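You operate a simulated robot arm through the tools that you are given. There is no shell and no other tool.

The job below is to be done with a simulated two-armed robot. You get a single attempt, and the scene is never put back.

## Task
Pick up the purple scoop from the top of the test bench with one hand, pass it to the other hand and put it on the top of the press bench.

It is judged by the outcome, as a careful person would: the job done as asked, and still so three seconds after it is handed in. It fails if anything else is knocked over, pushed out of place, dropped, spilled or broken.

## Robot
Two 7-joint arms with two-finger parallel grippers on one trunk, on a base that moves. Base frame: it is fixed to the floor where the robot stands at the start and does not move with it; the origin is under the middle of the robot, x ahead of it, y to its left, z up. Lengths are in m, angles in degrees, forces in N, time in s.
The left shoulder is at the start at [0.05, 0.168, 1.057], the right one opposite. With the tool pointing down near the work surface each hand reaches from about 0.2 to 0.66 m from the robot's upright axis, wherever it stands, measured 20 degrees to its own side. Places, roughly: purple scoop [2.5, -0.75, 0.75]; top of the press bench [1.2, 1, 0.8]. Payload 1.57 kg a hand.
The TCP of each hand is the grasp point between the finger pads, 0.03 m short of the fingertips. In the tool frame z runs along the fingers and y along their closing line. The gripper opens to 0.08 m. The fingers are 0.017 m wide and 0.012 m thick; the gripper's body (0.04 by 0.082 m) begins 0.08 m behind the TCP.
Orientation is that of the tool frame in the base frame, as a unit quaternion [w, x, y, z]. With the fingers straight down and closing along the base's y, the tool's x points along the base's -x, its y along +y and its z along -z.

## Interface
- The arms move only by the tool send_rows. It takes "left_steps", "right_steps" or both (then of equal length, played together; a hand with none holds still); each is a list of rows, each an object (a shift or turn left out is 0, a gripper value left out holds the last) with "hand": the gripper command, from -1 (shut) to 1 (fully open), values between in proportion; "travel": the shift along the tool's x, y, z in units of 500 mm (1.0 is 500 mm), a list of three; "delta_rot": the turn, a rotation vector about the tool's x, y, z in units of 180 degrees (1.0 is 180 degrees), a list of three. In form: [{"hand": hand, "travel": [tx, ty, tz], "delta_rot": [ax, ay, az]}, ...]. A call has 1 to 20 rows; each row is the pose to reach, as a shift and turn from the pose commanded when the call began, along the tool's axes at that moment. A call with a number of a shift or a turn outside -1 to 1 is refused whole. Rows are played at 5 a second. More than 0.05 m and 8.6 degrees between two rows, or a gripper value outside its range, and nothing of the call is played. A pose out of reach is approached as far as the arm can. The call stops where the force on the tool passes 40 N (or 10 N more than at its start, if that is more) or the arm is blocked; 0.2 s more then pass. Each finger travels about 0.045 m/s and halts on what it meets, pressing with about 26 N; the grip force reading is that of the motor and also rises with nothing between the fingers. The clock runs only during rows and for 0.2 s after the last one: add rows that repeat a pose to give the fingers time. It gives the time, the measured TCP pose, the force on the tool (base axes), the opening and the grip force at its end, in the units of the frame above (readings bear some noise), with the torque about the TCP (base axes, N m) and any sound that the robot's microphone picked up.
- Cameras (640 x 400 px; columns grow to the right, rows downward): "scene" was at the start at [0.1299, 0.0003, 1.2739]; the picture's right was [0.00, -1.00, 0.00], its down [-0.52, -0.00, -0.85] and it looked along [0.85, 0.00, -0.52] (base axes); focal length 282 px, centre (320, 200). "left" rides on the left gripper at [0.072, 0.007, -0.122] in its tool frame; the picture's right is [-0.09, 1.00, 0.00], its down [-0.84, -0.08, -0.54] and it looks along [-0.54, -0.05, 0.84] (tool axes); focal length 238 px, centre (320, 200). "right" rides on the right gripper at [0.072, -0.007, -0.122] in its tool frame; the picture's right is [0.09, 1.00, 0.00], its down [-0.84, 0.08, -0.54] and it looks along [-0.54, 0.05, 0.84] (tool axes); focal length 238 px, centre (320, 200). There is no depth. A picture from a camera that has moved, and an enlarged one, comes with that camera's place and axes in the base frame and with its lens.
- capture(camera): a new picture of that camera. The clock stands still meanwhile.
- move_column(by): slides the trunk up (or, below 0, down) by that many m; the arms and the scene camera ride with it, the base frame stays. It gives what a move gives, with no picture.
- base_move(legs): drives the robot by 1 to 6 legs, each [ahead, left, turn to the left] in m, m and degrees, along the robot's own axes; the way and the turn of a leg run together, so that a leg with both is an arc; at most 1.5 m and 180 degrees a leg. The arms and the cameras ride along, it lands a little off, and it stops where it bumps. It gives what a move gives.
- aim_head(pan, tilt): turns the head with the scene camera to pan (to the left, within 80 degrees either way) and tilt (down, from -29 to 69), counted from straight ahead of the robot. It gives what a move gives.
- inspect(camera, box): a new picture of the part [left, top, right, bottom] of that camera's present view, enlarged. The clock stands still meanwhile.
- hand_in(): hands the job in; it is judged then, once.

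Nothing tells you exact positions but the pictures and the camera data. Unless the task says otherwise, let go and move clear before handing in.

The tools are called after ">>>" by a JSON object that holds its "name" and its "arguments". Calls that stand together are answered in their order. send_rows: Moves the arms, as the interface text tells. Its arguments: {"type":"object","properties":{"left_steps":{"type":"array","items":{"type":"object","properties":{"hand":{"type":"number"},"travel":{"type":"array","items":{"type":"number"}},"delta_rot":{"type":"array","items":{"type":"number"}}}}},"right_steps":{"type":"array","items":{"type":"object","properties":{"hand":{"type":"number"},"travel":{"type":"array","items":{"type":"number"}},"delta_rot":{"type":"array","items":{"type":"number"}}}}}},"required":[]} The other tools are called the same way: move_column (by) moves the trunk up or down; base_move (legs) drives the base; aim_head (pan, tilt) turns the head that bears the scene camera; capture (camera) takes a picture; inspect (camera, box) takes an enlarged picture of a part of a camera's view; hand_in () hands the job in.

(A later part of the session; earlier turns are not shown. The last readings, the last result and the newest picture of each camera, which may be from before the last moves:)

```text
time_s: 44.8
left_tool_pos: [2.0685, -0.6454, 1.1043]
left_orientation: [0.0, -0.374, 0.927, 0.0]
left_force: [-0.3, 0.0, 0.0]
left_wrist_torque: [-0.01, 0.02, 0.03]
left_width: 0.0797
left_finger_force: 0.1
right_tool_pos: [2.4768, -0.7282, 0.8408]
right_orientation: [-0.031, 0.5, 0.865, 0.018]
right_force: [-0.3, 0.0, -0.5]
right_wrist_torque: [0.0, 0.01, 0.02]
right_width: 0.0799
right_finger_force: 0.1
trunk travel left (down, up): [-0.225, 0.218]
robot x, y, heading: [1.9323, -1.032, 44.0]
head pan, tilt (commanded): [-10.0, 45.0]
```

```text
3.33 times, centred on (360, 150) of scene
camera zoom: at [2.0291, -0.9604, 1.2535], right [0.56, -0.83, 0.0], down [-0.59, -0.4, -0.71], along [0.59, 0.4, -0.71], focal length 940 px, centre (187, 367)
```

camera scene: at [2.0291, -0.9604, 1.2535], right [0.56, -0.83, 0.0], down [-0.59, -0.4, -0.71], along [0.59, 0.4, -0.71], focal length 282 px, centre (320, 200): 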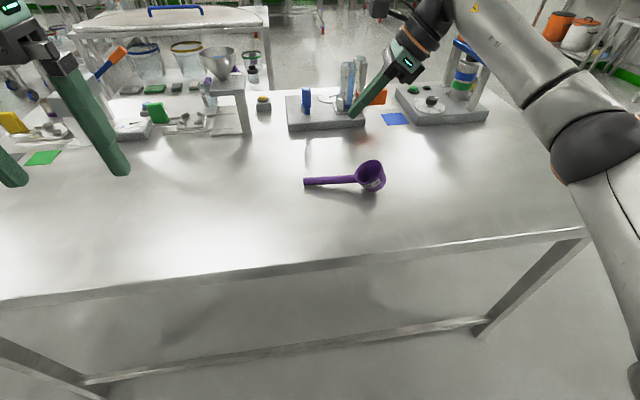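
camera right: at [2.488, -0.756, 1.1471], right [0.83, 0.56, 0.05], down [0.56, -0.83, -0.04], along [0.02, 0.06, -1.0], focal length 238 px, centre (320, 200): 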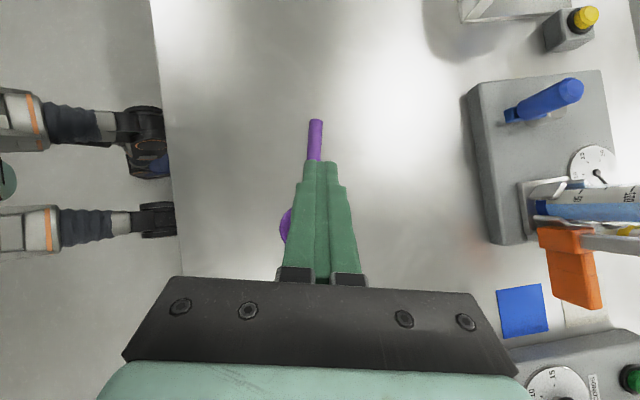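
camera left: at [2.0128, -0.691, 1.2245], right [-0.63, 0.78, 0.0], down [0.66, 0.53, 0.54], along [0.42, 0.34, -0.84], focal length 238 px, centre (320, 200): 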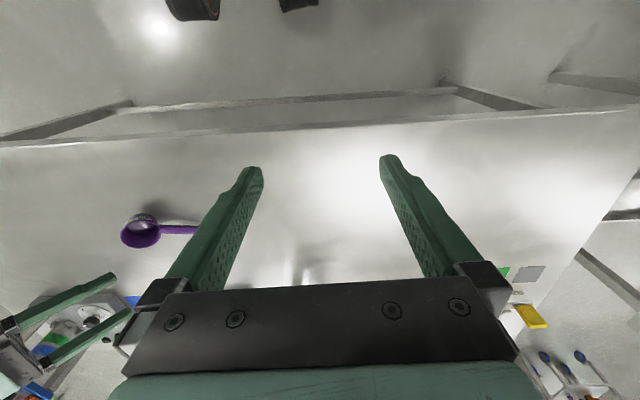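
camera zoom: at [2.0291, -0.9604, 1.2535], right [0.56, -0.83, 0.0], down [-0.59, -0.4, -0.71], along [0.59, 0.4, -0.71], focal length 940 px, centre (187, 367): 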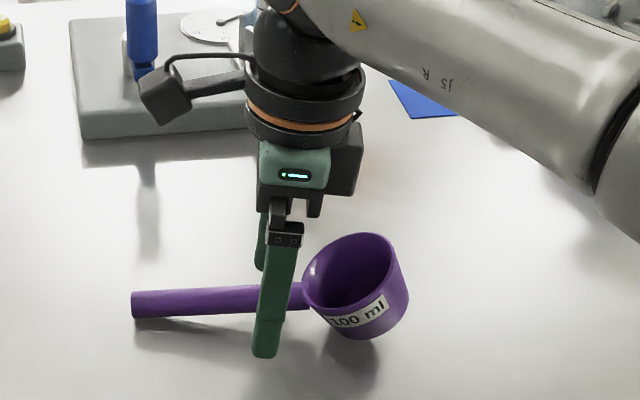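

The fingers straddle the handle just beside the bowl. I'll close now and let the grip settle.

>>> {"name": "send_rows", "arguments": {"right_steps": [{"hand": -1}, {"hand": -1}, {"hand": -1}, {"hand": -1}, {"hand": -1}, {"hand": -1}, {"hand": -1}, {"hand": -1}, {"hand": -1}, {"hand": -1}]}}

>>> {"name": "inspect", "arguments": {"camera": "right", "box": [200, 0, 440, 280]}}

>>> {"name": "inspect", "arguments": {"camera": "scene", "box": [288, 90, 432, 210]}}

```text
time_s: 47.0
left_tool_pos: [2.0692, -0.6451, 1.1024]
left_orientation: [0.0, -0.375, 0.927, 0.0]
left_force: [-0.2, -0.1, 0.1]
left_wrist_torque: [0.05, 0.0, -0.03]
left_width: 0.08
left_finger_force: 0.0
right_tool_pos: [2.4755, -0.7275, 0.8417]
right_orientation: [-0.031, 0.5, 0.865, 0.018]
right_force: [-0.3, -0.2, -0.1]
right_wrist_torque: [-0.02, -0.04, 0.02]
right_width: 0.0189
right_finger_force: 26.1
trunk travel left (down, up): [-0.225, 0.218]
robot x, y, heading: [1.931, -1.0324, 43.7]
head pan, tilt (commanded): [-10.0, 45.0]
```

```text
1.43 times, centred on (320, 140) of right
camera zoom: at [2.439, -0.6772, 0.9675], right [0.82, 0.58, 0.01], down [0.5, -0.72, 0.48], along [0.28, -0.39, -0.88], focal length 340 px, centre (320, 286)
```

zoom: 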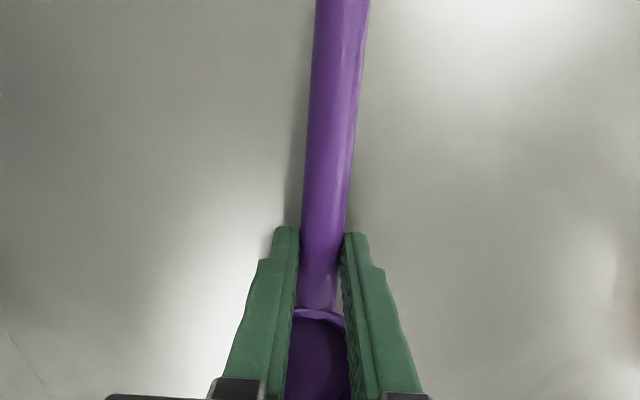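

```text
3.33 times, centred on (360, 150) of scene
camera zoom: at [2.0291, -0.9604, 1.2535], right [0.56, -0.83, 0.0], down [-0.59, -0.4, -0.71], along [0.59, 0.4, -0.71], focal length 940 px, centre (187, 367)
```

zoom: 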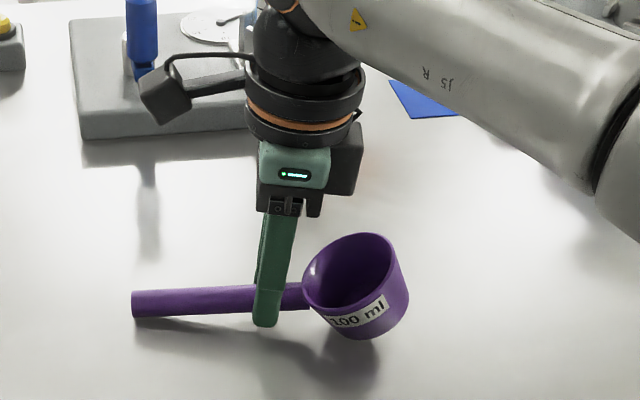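

It's gripped at 18.9 mm and 26 N. I'll lift just 2 cm, slowly, and check.

>>> {"name": "send_rows", "arguments": {"right_steps": [{"hand": -1, "travel": [0.0004, 0, -0.005]}, {"hand": -1, "travel": [0.0007, 0, -0.01]}, {"hand": -1, "travel": [0.0011, 0, -0.015]}, {"hand": -1, "travel": [0.0014, 0, -0.02]}, {"hand": -1, "travel": [0.0018, 0, -0.025]}, {"hand": -1, "travel": [0.0021, 0, -0.03]}, {"hand": -1, "travel": [0.0025, 0, -0.035]}, {"hand": -1, "travel": [0.0028, 0, -0.04]}]}}

>>> {"name": "inspect", "arguments": {"camera": "right", "box": [200, 0, 440, 280]}}

>>> {"name": "inspect", "arguments": {"camera": "scene", "box": [288, 90, 432, 210]}}

```text
time_s: 48.8
left_tool_pos: [2.0676, -0.6456, 1.1034]
left_orientation: [0.0, -0.374, 0.927, 0.0]
left_force: [-0.3, -0.1, -0.3]
left_wrist_torque: [-0.07, -0.01, 0.04]
left_width: 0.0801
left_finger_force: 0.1
right_tool_pos: [2.4734, -0.7282, 0.8602]
right_orientation: [-0.031, 0.5, 0.865, 0.018]
right_force: [0.1, 0.6, -0.3]
right_wrist_torque: [0.03, 0.04, -0.01]
right_width: 0.0187
right_finger_force: 26.3
trunk travel left (down, up): [-0.225, 0.218]
robot x, y, heading: [1.9298, -1.0326, 43.9]
head pan, tilt (commanded): [-10.0, 45.0]
```

```text
1.43 times, centred on (320, 140) of right
camera zoom: at [2.4381, -0.6771, 0.9869], right [0.82, 0.58, 0.01], down [0.5, -0.72, 0.48], along [0.28, -0.39, -0.88], focal length 340 px, centre (320, 286)
```

zoom: 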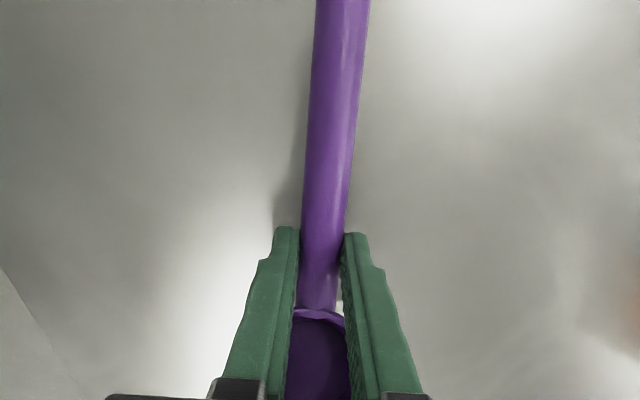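

```text
3.33 times, centred on (360, 150) of scene
camera zoom: at [2.0291, -0.9603, 1.2534], right [0.56, -0.83, 0.0], down [-0.59, -0.4, -0.71], along [0.59, 0.4, -0.71], focal length 940 px, centre (187, 367)
```

zoom: 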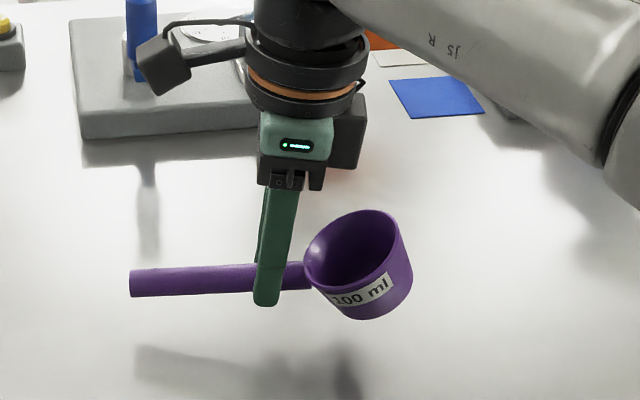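

The scoop came up cleanly with no change in its pose relative to the fingers. I'll hold it briefly to check for creep, then rise slowly another 6 cm.

>>> {"name": "send_rows", "arguments": {"right_steps": [{"hand": -1}, {"hand": -1}, {"hand": -1}, {"hand": -1}, {"hand": -1, "travel": [0.0007, 0, -0.01]}, {"hand": -1, "travel": [0.0014, 0, -0.02]}, {"hand": -1, "travel": [0.0021, 0, -0.03]}, {"hand": -1, "travel": [0.0028, 0, -0.04]}, {"hand": -1, "travel": [0.0035, 0, -0.05]}, {"hand": -1, "travel": [0.0042, 0, -0.06]}, {"hand": -1, "travel": [0.0049, 0, -0.07]}, {"hand": -1, "travel": [0.0056, 0, -0.08]}, {"hand": -1, "travel": [0.0063, 0, -0.09]}, {"hand": -1, "travel": [0.007, 0, -0.1]}, {"hand": -1, "travel": [0.0077, 0, -0.11]}, {"hand": -1, "travel": [0.0084, 0, -0.12]}, {"hand": -1, "travel": [0.0084, 0, -0.12]}]}}

>>> {"name": "inspect", "arguments": {"camera": "right", "box": [200, 0, 440, 280]}}

>>> {"name": "inspect", "arguments": {"camera": "scene", "box": [288, 90, 432, 210]}}

```text
time_s: 52.4
left_tool_pos: [2.068, -0.6462, 1.1032]
left_orientation: [0.0, -0.375, 0.927, 0.001]
left_force: [-0.5, -0.3, -0.1]
left_wrist_torque: [-0.01, -0.01, 0.0]
left_width: 0.08
left_finger_force: 0.0
right_tool_pos: [2.4753, -0.7299, 0.919]
right_orientation: [-0.031, 0.501, 0.865, 0.018]
right_force: [-0.2, -0.1, -0.3]
right_wrist_torque: [0.04, 0.02, 0.0]
right_width: 0.0183
right_finger_force: 26.1
trunk travel left (down, up): [-0.225, 0.218]
robot x, y, heading: [1.9302, -1.0322, 43.9]
head pan, tilt (commanded): [-10.0, 45.0]
```

```text
1.43 times, centred on (320, 140) of right
camera zoom: at [2.4389, -0.6779, 1.047], right [0.82, 0.58, 0.01], down [0.5, -0.72, 0.48], along [0.28, -0.39, -0.88], focal length 340 px, centre (320, 286)
```

zoom: 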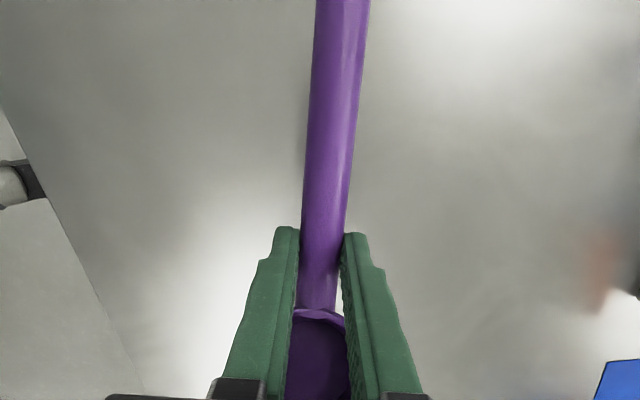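

```text
3.33 times, centred on (360, 150) of scene
camera zoom: at [2.0292, -0.9603, 1.2534], right [0.56, -0.83, 0.0], down [-0.59, -0.4, -0.71], along [0.59, 0.4, -0.71], focal length 940 px, centre (187, 367)
```

zoom: 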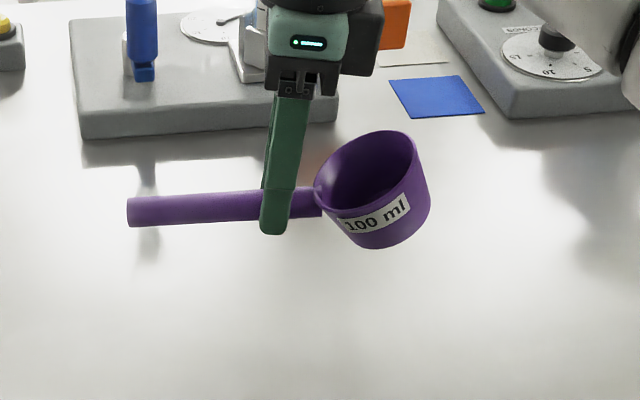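

The grip is solid. I'll now slowly tilt the right hand so the bowl is level and the handle rises to the left, while bringing the scoop a bit closer to the robot's centre line over the bench.

>>> {"name": "send_rows", "arguments": {"right_steps": [{"hand": -1, "travel": [0.0092, -0.0091, 0.0006], "delta_rot": [0, 0.0096, 0]}, {"hand": -1, "travel": [0.0183, -0.0183, 0.0013], "delta_rot": [0, 0.0191, 0]}, {"hand": -1, "travel": [0.0275, -0.0274, 0.0019], "delta_rot": [0, 0.0287, 0]}, {"hand": -1, "travel": [0.0366, -0.0366, 0.0026], "delta_rot": [0, 0.0382, 0]}, {"hand": -1, "travel": [0.0458, -0.0457, 0.0032], "delta_rot": [0, 0.0478, 0]}, {"hand": -1, "travel": [0.0549, -0.0549, 0.0038], "delta_rot": [0, 0.0573, 0]}, {"hand": -1, "travel": [0.0641, -0.064, 0.0045], "delta_rot": [0, 0.0669, 0]}, {"hand": -1, "travel": [0.0732, -0.0732, 0.0051], "delta_rot": [0, 0.0764, 0]}, {"hand": -1, "travel": [0.0824, -0.0823, 0.0058], "delta_rot": [0, 0.086, 0]}, {"hand": -1, "travel": [0.0916, -0.0914, 0.0064], "delta_rot": [0, 0.0956, 0]}, {"hand": -1, "travel": [0.1007, -0.1006, 0.007], "delta_rot": [0, 0.1051, 0]}, {"hand": -1, "travel": [0.1099, -0.1097, 0.0077], "delta_rot": [0, 0.1147, 0]}, {"hand": -1, "travel": [0.119, -0.1189, 0.0083], "delta_rot": [0, 0.1242, 0]}, {"hand": -1, "travel": [0.1282, -0.128, 0.0089], "delta_rot": [0, 0.1338, 0]}, {"hand": -1, "travel": [0.1373, -0.1372, 0.0096], "delta_rot": [0, 0.1433, 0]}, {"hand": -1, "travel": [0.1465, -0.1463, 0.0102], "delta_rot": [0, 0.1529, 0]}, {"hand": -1, "travel": [0.1556, -0.1555, 0.0109], "delta_rot": [0, 0.1624, 0]}, {"hand": -1, "travel": [0.1648, -0.1646, 0.0115], "delta_rot": [0, 0.172, 0]}, {"hand": -1, "travel": [0.1648, -0.1646, 0.0115], "delta_rot": [0, 0.172, 0]}]}}

>>> {"name": "capture", "arguments": {"camera": "right"}}

>>> {"name": "capture", "arguments": {"camera": "scene"}}

```text
time_s: 56.4
left_tool_pos: [2.0687, -0.6448, 1.1037]
left_orientation: [0.0, -0.375, 0.927, -0.001]
left_force: [-0.6, 0.2, 0.4]
left_wrist_torque: [-0.06, 0.01, 0.02]
left_width: 0.0801
left_finger_force: 0.1
right_tool_pos: [2.362, -0.6979, 0.919]
right_orientation: [-0.262, 0.477, 0.825, 0.151]
right_force: [-0.3, 0.1, -0.7]
right_wrist_torque: [0.02, -0.01, -0.03]
right_width: 0.0188
right_finger_force: 25.6
trunk travel left (down, up): [-0.225, 0.218]
robot x, y, heading: [1.9321, -1.035, 43.7]
head pan, tilt (commanded): [-10.0, 45.0]
```

```text
taken
camera right: at [2.3632, -0.7111, 1.0608], right [0.83, 0.56, 0.05], down [0.56, -0.83, -0.04], along [0.02, 0.06, -1.0], focal length 238 px, centre (320, 200)
```

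right: 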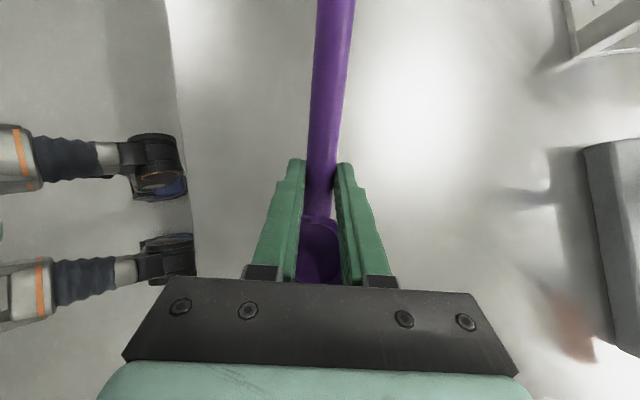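

```text
taken
camera scene: at [2.0291, -0.9603, 1.2535], right [0.56, -0.83, 0.0], down [-0.59, -0.4, -0.71], along [0.59, 0.4, -0.71], focal length 282 px, centre (320, 200)
```

scene: 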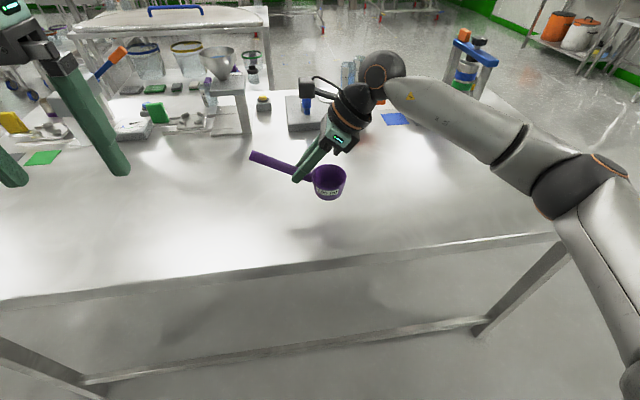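

The scoop is upright in the right hand at about (2.36, -0.70). I'll slowly swing it 19 degrees to the left so the handle points straight to the robot's left, where the left hand can meet it.

>>> {"name": "send_rows", "arguments": {"right_steps": [{"hand": -1, "delta_rot": [0.0061, 0, -0.0087]}, {"hand": -1, "delta_rot": [0.0121, 0, -0.0173]}, {"hand": -1, "delta_rot": [0.0182, 0, -0.026]}, {"hand": -1, "delta_rot": [0.0242, 0, -0.0346]}, {"hand": -1, "delta_rot": [0.0303, 0, -0.0433]}, {"hand": -1, "delta_rot": [0.0364, 0, -0.0519]}, {"hand": -1, "delta_rot": [0.0424, 0, -0.0606]}, {"hand": -1, "delta_rot": [0.0485, 0, -0.0692]}, {"hand": -1, "delta_rot": [0.0545, 0, -0.0779]}, {"hand": -1, "delta_rot": [0.0606, 0, -0.0865]}, {"hand": -1, "delta_rot": [0.0606, 0, -0.0865]}]}}

>>> {"name": "aim_head", "arguments": {"pan": 10, "tilt": 40}}

>>> {"name": "capture", "arguments": {"camera": "scene"}}

>>> {"name": "capture", "arguments": {"camera": "left"}}

```text
time_s: 58.8
left_tool_pos: [2.0697, -0.6451, 1.1038]
left_orientation: [0.0, -0.375, 0.927, 0.0]
left_force: [0.2, -0.1, 0.3]
left_wrist_torque: [0.02, -0.04, 0.0]
left_width: 0.0798
left_finger_force: 0.0
right_tool_pos: [2.3631, -0.6978, 0.9209]
right_orientation: [-0.283, 0.334, 0.893, 0.106]
right_force: [-0.3, 0.8, -0.4]
right_wrist_torque: [-0.01, -0.01, -0.04]
right_width: 0.0186
right_finger_force: 26.0
trunk travel left (down, up): [-0.225, 0.218]
robot x, y, heading: [1.9319, -1.0349, 44.0]
head pan, tilt (commanded): [-10.0, 45.0]
```

```text
time_s: 59.7
left_tool_pos: [2.0684, -0.6465, 1.1029]
left_orientation: [0.0, -0.375, 0.927, 0.0]
left_force: [-0.6, -0.3, 1.1]
left_wrist_torque: [-0.02, 0.0, -0.01]
left_width: 0.0801
left_finger_force: 0.2
right_tool_pos: [2.3631, -0.6988, 0.9193]
right_orientation: [-0.282, 0.335, 0.893, 0.107]
right_force: [-0.4, -0.2, -0.4]
right_wrist_torque: [0.0, 0.06, 0.0]
right_width: 0.019
right_finger_force: 25.9
trunk travel left (down, up): [-0.225, 0.218]
robot x, y, heading: [1.9351, -1.0319, 44.3]
head pan, tilt (commanded): [10.0, 40.0]
```

```text
taken
camera scene: at [2.0117, -0.9371, 1.2607], right [0.81, -0.59, 0.0], down [-0.38, -0.52, -0.77], along [0.45, 0.62, -0.64], focal length 282 px, centre (320, 200)
```

scene: 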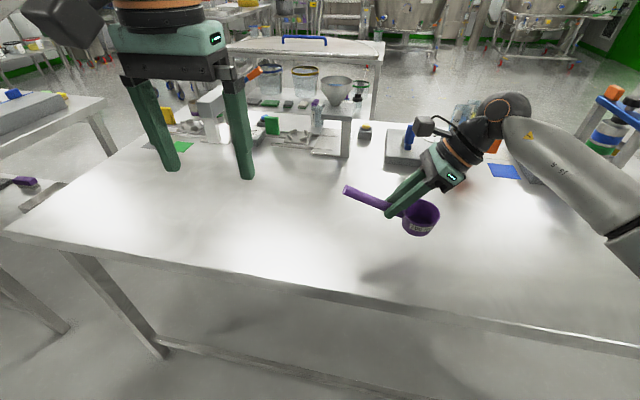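

```text
taken
camera left: at [2.0128, -0.6909, 1.2245], right [-0.63, 0.78, 0.0], down [0.66, 0.53, 0.54], along [0.42, 0.34, -0.84], focal length 238 px, centre (320, 200)
```

left: 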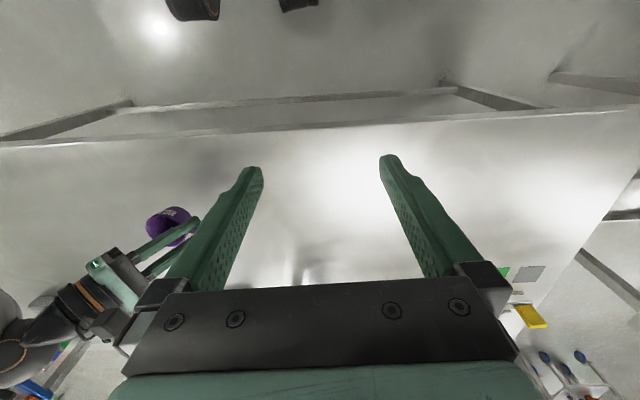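

The handle's computed line matches the picture to about a pixel: base (2.374, -0.707, 0.896), tip (2.290, -0.635, 0.943). I'll turn the left hand 95 degrees and bring it up left of the scoop, well above it.

>>> {"name": "send_rows", "arguments": {"left_steps": [{"hand": 1, "travel": [-0.0257, -0.0048, 0], "delta_rot": [0, 0, -0.044]}, {"travel": [-0.0513, -0.0097, 0], "delta_rot": [0, 0, -0.0881]}, {"travel": [-0.077, -0.0145, 0], "delta_rot": [0, 0, -0.1321]}, {"travel": [-0.1027, -0.0193, 0], "delta_rot": [0, 0, -0.1761]}, {"travel": [-0.1283, -0.0242, 0], "delta_rot": [0, 0, -0.2201]}, {"travel": [-0.154, -0.029, 0], "delta_rot": [0, 0, -0.2642]}, {"travel": [-0.1797, -0.0338, 0], "delta_rot": [0, 0, -0.3082]}, {"travel": [-0.2053, -0.0387, 0], "delta_rot": [0, 0, -0.3522]}, {"travel": [-0.231, -0.0435, 0], "delta_rot": [0, 0, -0.3962]}, {"travel": [-0.2567, -0.0483, 0], "delta_rot": [0, 0, -0.4403]}, {"travel": [-0.2823, -0.0532, 0], "delta_rot": [0, 0, -0.4843]}, {"travel": [-0.308, -0.058, 0], "delta_rot": [0, 0, -0.5283]}, {"travel": [-0.308, -0.058, 0], "delta_rot": [0, 0, -0.5283]}]}}

>>> {"name": "capture", "arguments": {"camera": "scene"}}

```text
time_s: 62.5
left_tool_pos: [2.2007, -0.5589, 1.104]
left_orientation: [0.001, 0.937, -0.349, 0.0]
left_force: [-0.6, 0.3, 0.3]
left_wrist_torque: [-0.01, -0.01, 0.01]
left_width: 0.0798
left_finger_force: 0.0
right_tool_pos: [2.3632, -0.6968, 0.9194]
right_orientation: [-0.282, 0.334, 0.893, 0.105]
right_force: [-0.2, 1.3, -0.2]
right_wrist_torque: [0.01, 0.0, -0.02]
right_width: 0.0189
right_finger_force: 26.3
trunk travel left (down, up): [-0.225, 0.218]
robot x, y, heading: [1.9314, -1.0336, 44.1]
head pan, tilt (commanded): [10.0, 40.0]
```

```text
taken
camera scene: at [2.0117, -0.937, 1.2607], right [0.81, -0.59, 0.0], down [-0.38, -0.52, -0.77], along [0.45, 0.62, -0.64], focal length 282 px, centre (320, 200)
```

scene: 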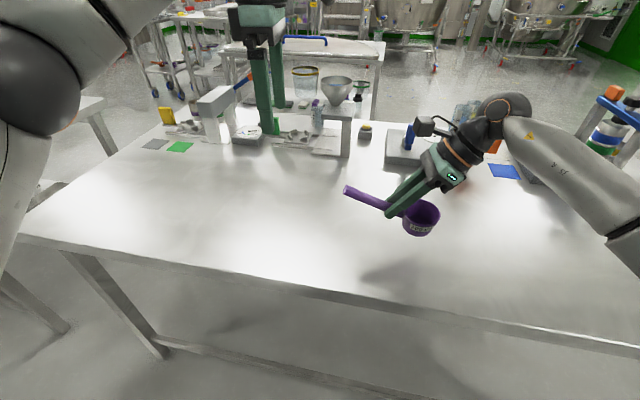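

The left hand is in the turned pose. Now I'll tilt it 55 degrees so the fingers point down and right along the handle, and bring it to a spot 12 cm short of the grasp.

>>> {"name": "send_rows", "arguments": {"left_steps": [{"travel": [0.0106, -0.0002, 0.0214], "delta_rot": [0, 0.0306, 0]}, {"travel": [0.0212, -0.0004, 0.0428], "delta_rot": [0, 0.0611, 0]}, {"travel": [0.0319, -0.0007, 0.0642], "delta_rot": [0, 0.0917, 0]}, {"travel": [0.0425, -0.0009, 0.0856], "delta_rot": [0, 0.1222, 0]}, {"travel": [0.0531, -0.0011, 0.107], "delta_rot": [0, 0.1528, 0]}, {"travel": [0.0637, -0.0013, 0.1284], "delta_rot": [0, 0.1833, 0]}, {"travel": [0.0743, -0.0015, 0.1498], "delta_rot": [0, 0.2139, 0]}, {"travel": [0.085, -0.0018, 0.1712], "delta_rot": [0, 0.2444, 0]}, {"travel": [0.0956, -0.002, 0.1926], "delta_rot": [0, 0.275, 0]}, {"travel": [0.1062, -0.0022, 0.214], "delta_rot": [0, 0.3056, 0]}, {"travel": [0.1062, -0.0022, 0.214], "delta_rot": [0, 0.3056, 0]}]}}

>>> {"name": "capture", "arguments": {"camera": "scene"}}

>>> {"name": "capture", "arguments": {"camera": "left"}}

```text
time_s: 64.9
left_tool_pos: [2.2395, -0.5926, 0.9972]
left_orientation: [0.161, 0.831, -0.309, 0.435]
left_force: [1.1, 0.2, 0.4]
left_wrist_torque: [0.02, 0.0, 0.0]
left_width: 0.0805
left_finger_force: 0.1
right_tool_pos: [2.3623, -0.698, 0.9197]
right_orientation: [-0.282, 0.334, 0.893, 0.106]
right_force: [0.1, 0.2, -0.7]
right_wrist_torque: [0.04, 0.0, 0.0]
right_width: 0.0191
right_finger_force: 26.2
trunk travel left (down, up): [-0.225, 0.218]
robot x, y, heading: [1.9329, -1.0326, 43.8]
head pan, tilt (commanded): [10.0, 40.0]
```

```text
taken
camera scene: at [2.0117, -0.937, 1.2607], right [0.81, -0.59, 0.0], down [-0.38, -0.52, -0.77], along [0.45, 0.62, -0.64], focal length 282 px, centre (320, 200)
```

scene: 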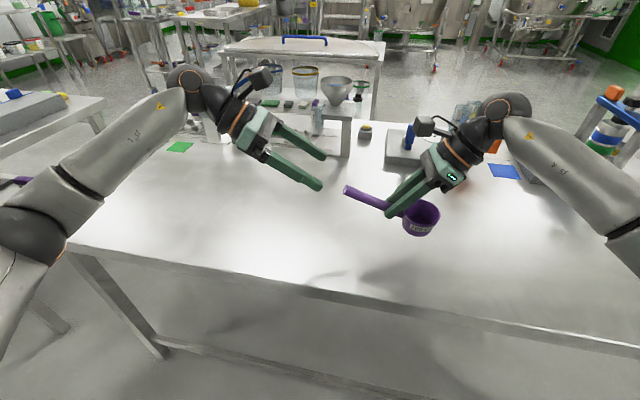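

```text
taken
camera left: at [2.1915, -0.5596, 1.1243], right [-0.69, -0.72, -0.08], down [-0.65, 0.66, -0.38], along [0.32, -0.21, -0.92], focal length 238 px, centre (320, 200)
```

left: 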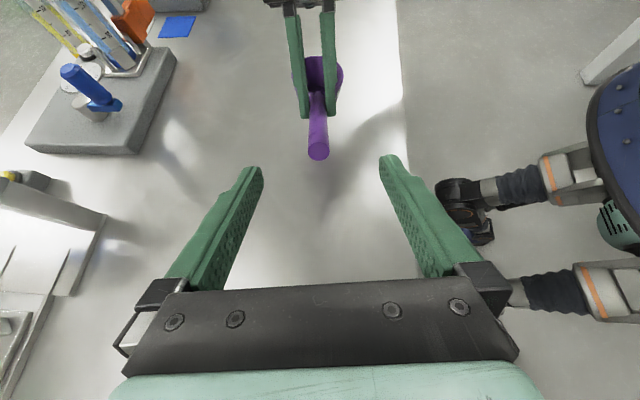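

Both hands are well placed, and the handle lines up with the left fingers. I'll advance the left hand along its axis in two stages.

>>> {"name": "send_rows", "arguments": {"left_steps": [{"travel": [0.0001, -0.0002, 0.03]}, {"travel": [0.0002, -0.0004, 0.06]}, {"travel": [0.0004, -0.0006, 0.09]}, {"travel": [0.0005, -0.0008, 0.12]}, {"travel": [0.0006, -0.001, 0.15]}, {"travel": [0.0007, -0.0011, 0.18]}, {"travel": [0.0007, -0.0011, 0.18]}]}}

>>> {"name": "capture", "arguments": {"camera": "left"}}

>>> {"name": "inspect", "arguments": {"camera": "scene", "box": [280, 110, 472, 250]}}

```text
time_s: 66.5
left_tool_pos: [2.296, -0.6415, 0.9447]
left_orientation: [0.161, 0.831, -0.309, 0.433]
left_force: [-0.7, -1.0, -0.1]
left_wrist_torque: [-0.01, -0.01, 0.03]
left_width: 0.0797
left_finger_force: 0.0
right_tool_pos: [2.3628, -0.6971, 0.9208]
right_orientation: [-0.283, 0.334, 0.893, 0.106]
right_force: [-0.4, -0.4, -0.8]
right_wrist_torque: [0.09, -0.01, -0.01]
right_width: 0.0187
right_finger_force: 25.4
trunk travel left (down, up): [-0.225, 0.218]
robot x, y, heading: [1.9314, -1.0349, 43.9]
head pan, tilt (commanded): [10.0, 40.0]
```

```text
taken
camera left: at [2.248, -0.6079, 1.0734], right [-0.69, -0.72, -0.08], down [-0.65, 0.66, -0.38], along [0.32, -0.21, -0.92], focal length 238 px, centre (320, 200)
```

left: 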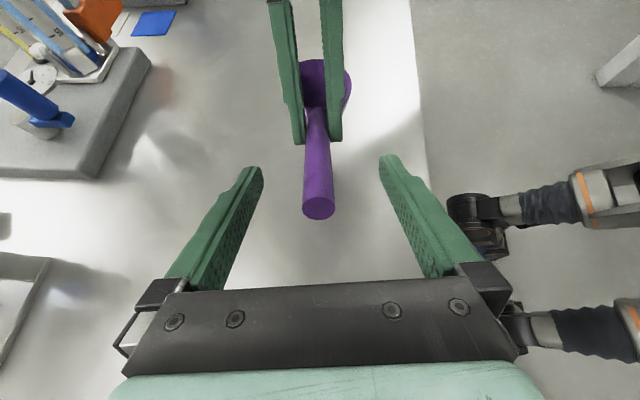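

```text
2.86 times, centred on (376, 180) of scene
camera zoom: at [2.0117, -0.937, 1.2607], right [0.81, -0.59, 0.0], down [-0.38, -0.52, -0.77], along [0.45, 0.62, -0.64], focal length 806 px, centre (160, 257)
```

zoom: 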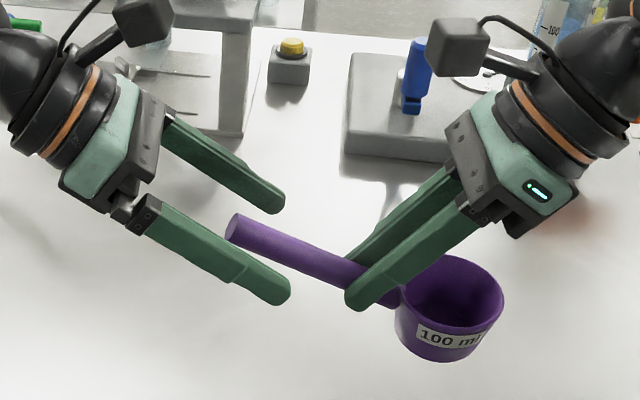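

The handle is entering between the left fingers. I'll advance the last 3 cm and check the gap to the right fingers before closing.

>>> {"name": "send_rows", "arguments": {"left_steps": [{"travel": [0.0007, -0.0006, 0.02]}, {"travel": [0.0013, -0.0012, 0.04]}, {"travel": [0.002, -0.0018, 0.06]}, {"travel": [0.002, -0.0018, 0.06]}]}}

>>> {"name": "capture", "arguments": {"camera": "left"}}

>>> {"name": "inspect", "arguments": {"camera": "scene", "box": [280, 110, 472, 250]}}

```text
time_s: 67.5
left_tool_pos: [2.316, -0.6569, 0.928]
left_orientation: [0.161, 0.831, -0.31, 0.432]
left_force: [-0.1, -1.2, -0.6]
left_wrist_torque: [-0.01, 0.0, 0.01]
left_width: 0.0801
left_finger_force: 0.1
right_tool_pos: [2.3626, -0.6981, 0.9199]
right_orientation: [-0.282, 0.335, 0.893, 0.106]
right_force: [0.8, 0.8, -1.0]
right_wrist_torque: [0.04, -0.01, -0.06]
right_width: 0.0185
right_finger_force: 24.9
trunk travel left (down, up): [-0.225, 0.218]
robot x, y, heading: [1.9314, -1.0332, 44.1]
head pan, tilt (commanded): [10.0, 40.0]
```

```text
taken
camera left: at [2.268, -0.6239, 1.0566], right [-0.69, -0.72, -0.08], down [-0.65, 0.66, -0.38], along [0.32, -0.21, -0.92], focal length 238 px, centre (320, 200)
```

left: 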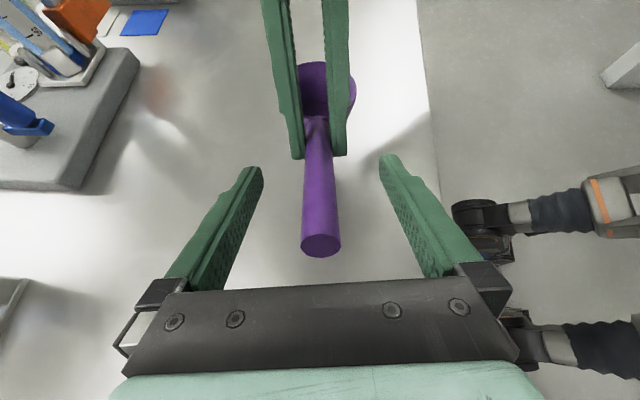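

```text
2.86 times, centred on (376, 180) of scene
camera zoom: at [2.0117, -0.937, 1.2607], right [0.81, -0.59, 0.0], down [-0.38, -0.52, -0.77], along [0.45, 0.62, -0.64], focal length 806 px, centre (160, 257)
```

zoom: 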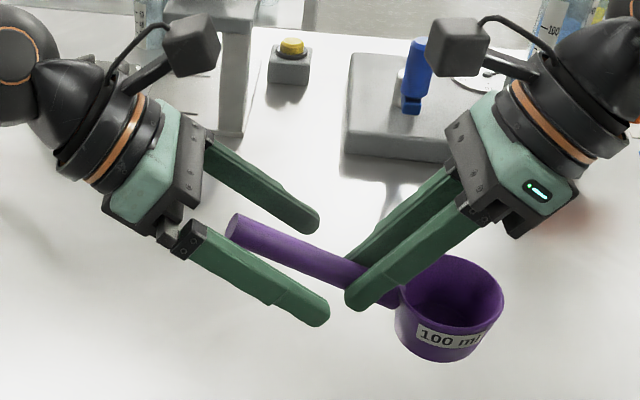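

The left fingers straddle the last 6 cm of the handle with about 17 mm to spare before the right fingers. I'll close the left hand.

>>> {"name": "send_rows", "arguments": {"left_steps": [{"hand": -1}, {"hand": -1}, {"hand": -1}, {"hand": -1}, {"hand": -1}, {"hand": -1}, {"hand": -1}, {"hand": -1}, {"hand": -1}, {"hand": -1}]}}

>>> {"name": "capture", "arguments": {"camera": "left"}}

>>> {"name": "inspect", "arguments": {"camera": "scene", "box": [280, 110, 472, 250]}}

```text
time_s: 69.7
left_tool_pos: [2.3159, -0.6567, 0.9291]
left_orientation: [0.161, 0.831, -0.309, 0.433]
left_force: [2.3, 2.1, 0.3]
left_wrist_torque: [0.02, -0.01, 0.06]
left_width: 0.0192
left_finger_force: 26.1
right_tool_pos: [2.3631, -0.696, 0.9199]
right_orientation: [-0.283, 0.334, 0.893, 0.105]
right_force: [-2.6, -1.2, 0.0]
right_wrist_torque: [0.01, 0.02, 0.09]
right_width: 0.0189
right_finger_force: 25.8
trunk travel left (down, up): [-0.225, 0.218]
robot x, y, heading: [1.9291, -1.0362, 43.9]
head pan, tilt (commanded): [10.0, 40.0]
```

```text
taken
camera left: at [2.2678, -0.6237, 1.0568], right [-0.69, -0.72, -0.08], down [-0.65, 0.66, -0.38], along [0.32, -0.21, -0.92], focal length 238 px, centre (320, 200)
```

left: 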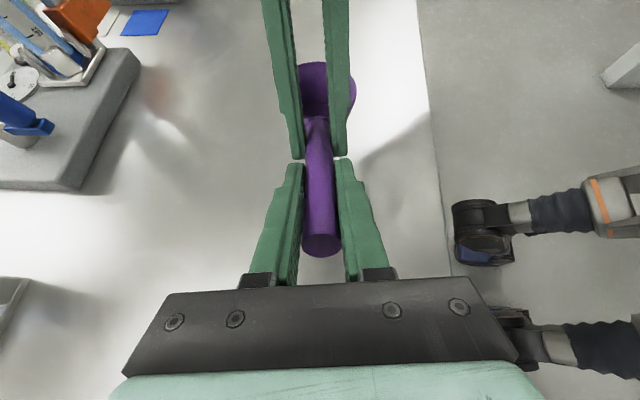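

```text
2.86 times, centred on (376, 180) of scene
camera zoom: at [2.0117, -0.937, 1.2607], right [0.81, -0.59, 0.0], down [-0.38, -0.52, -0.77], along [0.45, 0.62, -0.64], focal length 806 px, centre (160, 257)
```

zoom: 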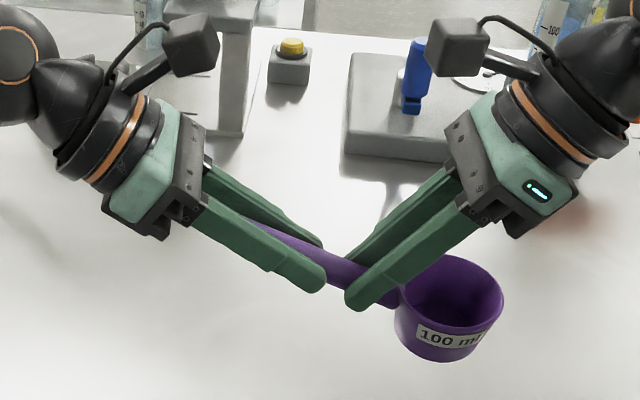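

Both hands hold the handle, the left at 19.2 mm and 26 N. To make the release safe, I'll lower both hands together until the bowl is about 1 cm above the bench.

>>> {"name": "send_rows", "arguments": {"left_steps": [{"hand": -1, "travel": [-0.0082, 0, 0.0057]}, {"hand": -1, "travel": [-0.0164, 0, 0.0114]}, {"hand": -1, "travel": [-0.0247, 0, 0.0172]}, {"hand": -1, "travel": [-0.0329, 0, 0.0229]}, {"hand": -1, "travel": [-0.0411, 0.0001, 0.0286]}, {"hand": -1, "travel": [-0.0493, 0.0001, 0.0343]}, {"hand": -1, "travel": [-0.0576, 0.0001, 0.0401]}, {"hand": -1, "travel": [-0.0658, 0.0001, 0.0458]}, {"hand": -1, "travel": [-0.074, 0.0001, 0.0515]}, {"hand": -1, "travel": [-0.074, 0.0001, 0.0515]}], "right_steps": [{"hand": -1, "travel": [-0.0058, 0, 0.0082]}, {"hand": -1, "travel": [-0.0115, 0, 0.0164]}, {"hand": -1, "travel": [-0.0173, 0, 0.0245]}, {"hand": -1, "travel": [-0.0231, 0, 0.0327]}, {"hand": -1, "travel": [-0.0288, 0, 0.0409]}, {"hand": -1, "travel": [-0.0346, 0, 0.0491]}, {"hand": -1, "travel": [-0.0404, 0, 0.0572]}, {"hand": -1, "travel": [-0.0461, 0, 0.0654]}, {"hand": -1, "travel": [-0.0519, 0, 0.0736]}, {"hand": -1, "travel": [-0.0519, 0, 0.0736]}]}}

>>> {"name": "inspect", "arguments": {"camera": "scene", "box": [280, 110, 472, 250]}}

>>> {"name": "capture", "arguments": {"camera": "left"}}

```text
time_s: 71.9
left_tool_pos: [2.3148, -0.6573, 0.8833]
left_orientation: [0.162, 0.831, -0.311, 0.431]
left_force: [-5.5, -1.1, 3.2]
left_wrist_torque: [-0.05, 0.14, -0.22]
left_width: 0.0192
left_finger_force: 26.3
right_tool_pos: [2.3619, -0.6977, 0.8741]
right_orientation: [-0.281, 0.335, 0.893, 0.107]
right_force: [6.8, 1.1, -4.3]
right_wrist_torque: [-0.11, -0.23, -0.1]
right_width: 0.0187
right_finger_force: 25.9
trunk travel left (down, up): [-0.225, 0.218]
robot x, y, heading: [1.9332, -1.036, 43.9]
head pan, tilt (commanded): [10.0, 40.0]
```

```text
2.86 times, centred on (376, 180) of scene
camera zoom: at [2.0117, -0.937, 1.2607], right [0.81, -0.59, 0.0], down [-0.38, -0.52, -0.77], along [0.45, 0.62, -0.64], focal length 806 px, centre (160, 257)
```

zoom: 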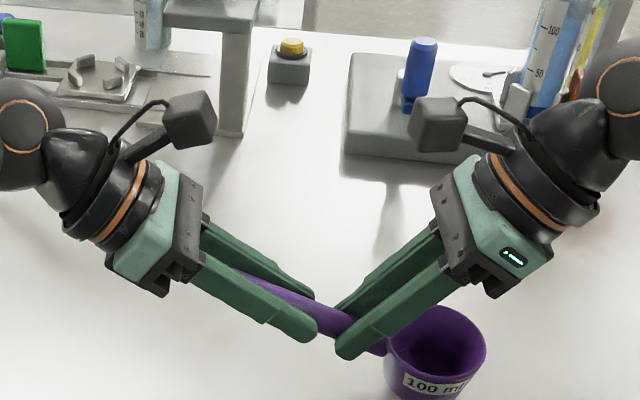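

```text
taken
camera left: at [2.268, -0.624, 1.0111], right [-0.69, -0.72, -0.08], down [-0.65, 0.66, -0.37], along [0.32, -0.21, -0.92], focal length 238 px, centre (320, 200)
```

left: 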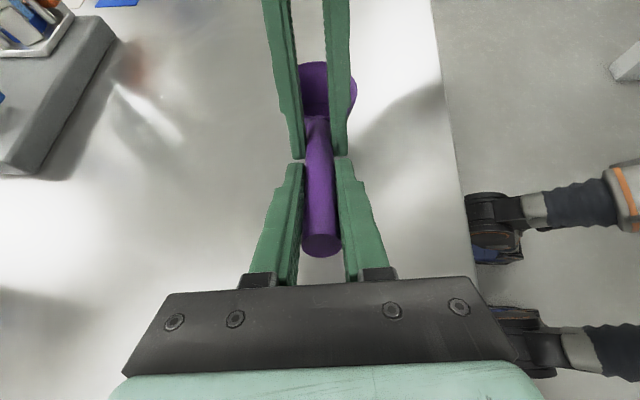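

Both hands are holding, with only a few newtons between the arms. I'll open the right fingers just a little, to about 32 mm, and see whether the left hand alone holds the scoop steady.

>>> {"name": "send_rows", "arguments": {"right_steps": [{"hand": -0.4}, {"hand": -0.2}, {"hand": -0.2}, {"hand": -0.2}, {"hand": -0.2}]}}

>>> {"name": "inspect", "arguments": {"camera": "scene", "box": [280, 130, 472, 270]}}

>>> {"name": "capture", "arguments": {"camera": "left"}}

>>> {"name": "capture", "arguments": {"camera": "right"}}

```text
time_s: 73.1
left_tool_pos: [2.3162, -0.6562, 0.8839]
left_orientation: [0.161, 0.831, -0.31, 0.432]
left_force: [0.3, 0.1, 0.9]
left_wrist_torque: [0.02, 0.05, -0.01]
left_width: 0.0191
left_finger_force: 26.2
right_tool_pos: [2.3615, -0.6979, 0.875]
right_orientation: [-0.282, 0.335, 0.893, 0.106]
right_force: [0.1, -0.2, -0.4]
right_wrist_torque: [0.0, 0.0, -0.02]
right_width: 0.032
right_finger_force: 0.1
trunk travel left (down, up): [-0.225, 0.218]
robot x, y, heading: [1.9339, -1.0297, 43.8]
head pan, tilt (commanded): [10.0, 40.0]
```

```text
2.86 times, centred on (376, 200) of scene
camera zoom: at [2.0117, -0.937, 1.2607], right [0.81, -0.59, 0.0], down [-0.38, -0.52, -0.77], along [0.45, 0.62, -0.64], focal length 806 px, centre (160, 200)
```

zoom: 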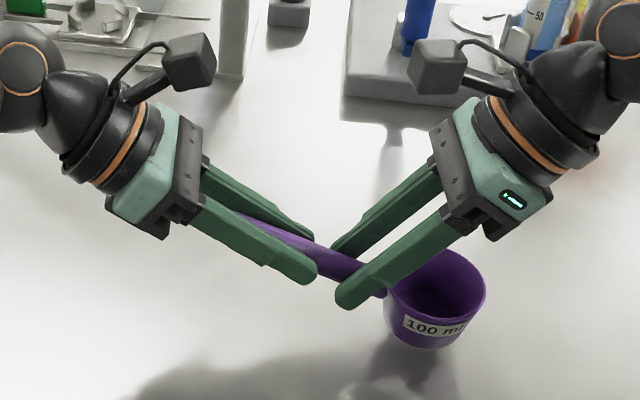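

```text
taken
camera left: at [2.268, -0.6237, 1.0115], right [-0.69, -0.72, -0.08], down [-0.65, 0.66, -0.38], along [0.32, -0.21, -0.92], focal length 238 px, centre (320, 200)
```

left: 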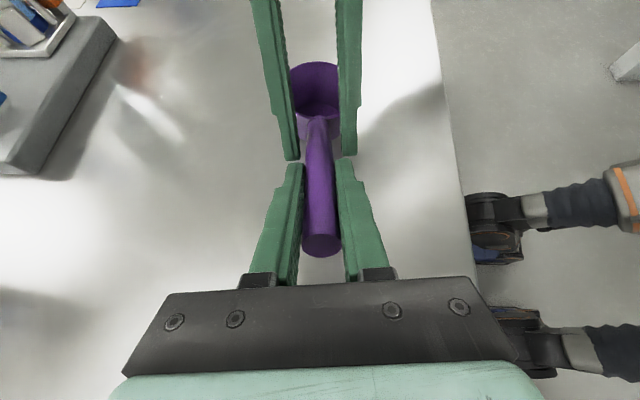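

```text
taken
camera right: at [2.3665, -0.7108, 1.0157], right [0.6, 0.8, 0.05], down [0.8, -0.6, -0.04], along [0.0, 0.07, -1.0], focal length 238 px, centre (320, 200)
```

right: 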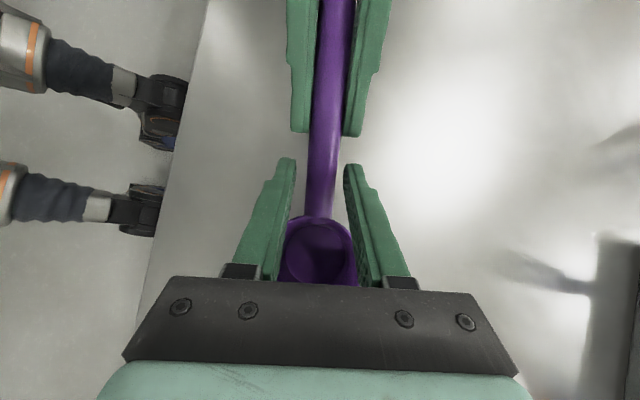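

The left hand alone holds the scoop with no visible sag. I'll open the right fingers a bit more and back the right hand straight out along its own axis.

>>> {"name": "send_rows", "arguments": {"right_steps": [{"hand": 0.3}, {"hand": 0.3}, {"hand": 0.3, "travel": [0, 0, -0.02]}, {"hand": 0.3, "travel": [0, 0, -0.05]}, {"hand": 0.3, "travel": [0, 0, -0.08]}, {"hand": 0.3, "travel": [0, 0, -0.12]}, {"hand": 0.3, "travel": [0, 0, -0.16]}, {"hand": 0.3, "travel": [0, 0, -0.2]}, {"hand": 0.3, "travel": [0, 0, -0.24]}, {"hand": 0.3, "travel": [0, 0, -0.28]}, {"hand": 0.3, "travel": [0, 0, -0.28]}]}}

>>> {"name": "capture", "arguments": {"camera": "scene"}}

>>> {"name": "capture", "arguments": {"camera": "left"}}

>>> {"name": "capture", "arguments": {"camera": "right"}}

```text
time_s: 75.5
left_tool_pos: [2.3156, -0.6577, 0.8826]
left_orientation: [0.161, 0.831, -0.31, 0.433]
left_force: [-0.1, -0.1, 0.6]
left_wrist_torque: [0.02, 0.03, -0.02]
left_width: 0.0192
left_finger_force: 26.4
right_tool_pos: [2.4234, -0.7481, 0.9895]
right_orientation: [-0.282, 0.335, 0.893, 0.105]
right_force: [0.1, -0.2, 0.1]
right_wrist_torque: [-0.01, 0.0, -0.01]
right_width: 0.0519
right_finger_force: 0.1
trunk travel left (down, up): [-0.225, 0.218]
robot x, y, heading: [1.9324, -1.034, 43.9]
head pan, tilt (commanded): [10.0, 40.0]
```

```text
taken
camera scene: at [2.0117, -0.937, 1.2607], right [0.81, -0.59, 0.0], down [-0.38, -0.52, -0.77], along [0.45, 0.62, -0.64], focal length 282 px, centre (320, 200)
```

scene: 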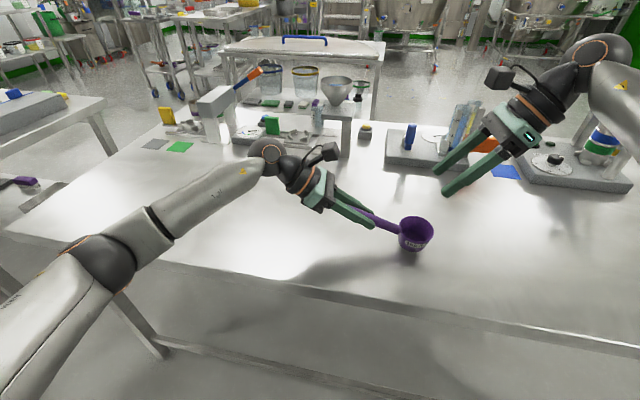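

```text
taken
camera left: at [2.268, -0.6237, 1.0114], right [-0.69, -0.72, -0.08], down [-0.65, 0.66, -0.38], along [0.32, -0.21, -0.92], focal length 238 px, centre (320, 200)
```

left: 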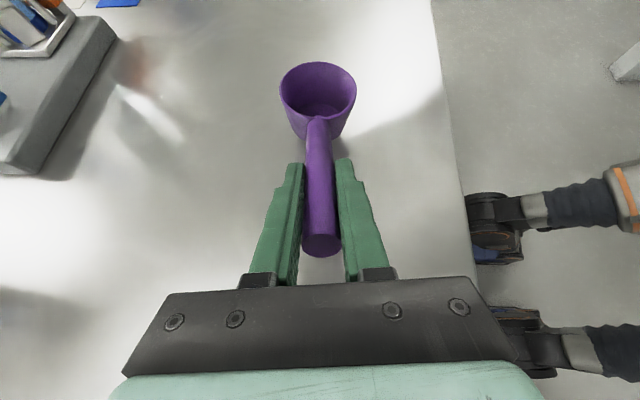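

```text
taken
camera right: at [2.4291, -0.763, 1.1316], right [0.6, 0.8, 0.05], down [0.8, -0.6, -0.04], along [0.0, 0.07, -1.0], focal length 238 px, centre (320, 200)
```

right: 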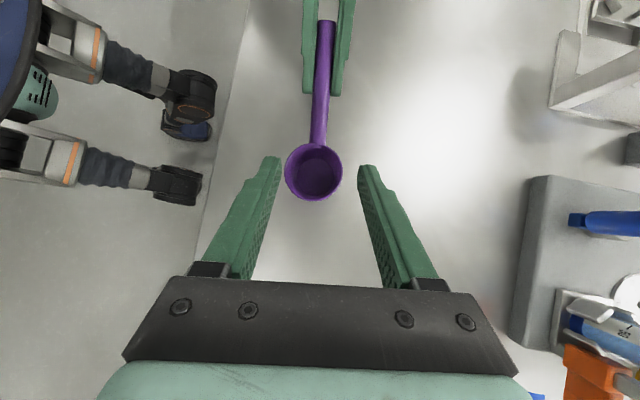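

The left hand now holds the scoop alone and the right hand is clear. I'll lift the left hand 3 cm slowly and check that the scoop doesn't move in the grip.

>>> {"name": "send_rows", "arguments": {"left_steps": [{"hand": -1, "travel": [0.0049, 0, -0.0034]}, {"hand": -1, "travel": [0.0099, 0, -0.0069]}, {"hand": -1, "travel": [0.0148, 0, -0.0103]}, {"hand": -1, "travel": [0.0197, 0, -0.0137]}, {"hand": -1, "travel": [0.0247, 0, -0.0172]}, {"hand": -1, "travel": [0.0296, 0, -0.0206]}, {"hand": -1, "travel": [0.0345, 0, -0.024]}, {"hand": -1, "travel": [0.0395, 0, -0.0275]}, {"hand": -1, "travel": [0.0444, 0, -0.0309]}, {"hand": -1, "travel": [0.0493, 0, -0.0343]}, {"hand": -1, "travel": [0.0493, 0, -0.0343]}]}}

>>> {"name": "capture", "arguments": {"camera": "left"}}

>>> {"name": "inspect", "arguments": {"camera": "scene", "box": [280, 130, 472, 270]}}

```text
time_s: 77.9
left_tool_pos: [2.3157, -0.6571, 0.9134]
left_orientation: [0.161, 0.831, -0.31, 0.433]
left_force: [0.2, 0.2, -0.1]
left_wrist_torque: [0.0, 0.07, -0.01]
left_width: 0.0192
left_finger_force: 25.4
right_tool_pos: [2.4246, -0.7501, 0.9896]
right_orientation: [-0.283, 0.334, 0.893, 0.106]
right_force: [0.5, -0.2, -0.4]
right_wrist_torque: [0.03, -0.01, 0.0]
right_width: 0.0518
right_finger_force: 0.0
trunk travel left (down, up): [-0.225, 0.218]
robot x, y, heading: [1.9304, -1.0337, 43.9]
head pan, tilt (commanded): [10.0, 40.0]
```

```text
taken
camera left: at [2.2674, -0.624, 1.0418], right [-0.69, -0.72, -0.08], down [-0.65, 0.66, -0.38], along [0.32, -0.21, -0.92], focal length 238 px, centre (320, 200)
```

left: 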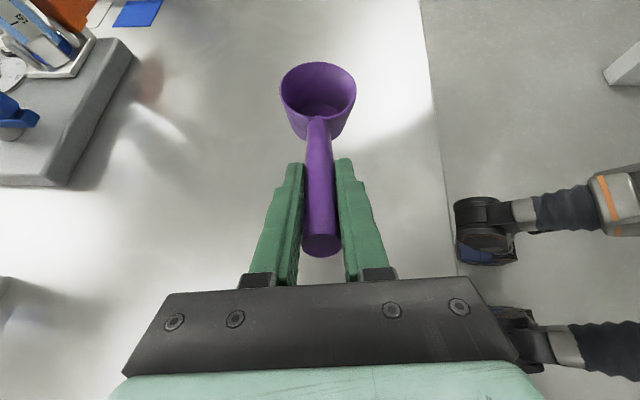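

```text
2.86 times, centred on (376, 200) of scene
camera zoom: at [2.0117, -0.937, 1.2607], right [0.81, -0.59, 0.0], down [-0.38, -0.52, -0.77], along [0.45, 0.62, -0.64], focal length 806 px, centre (160, 200)
```

zoom: 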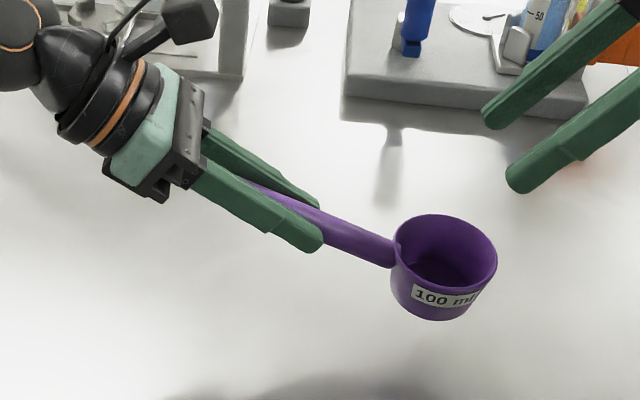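

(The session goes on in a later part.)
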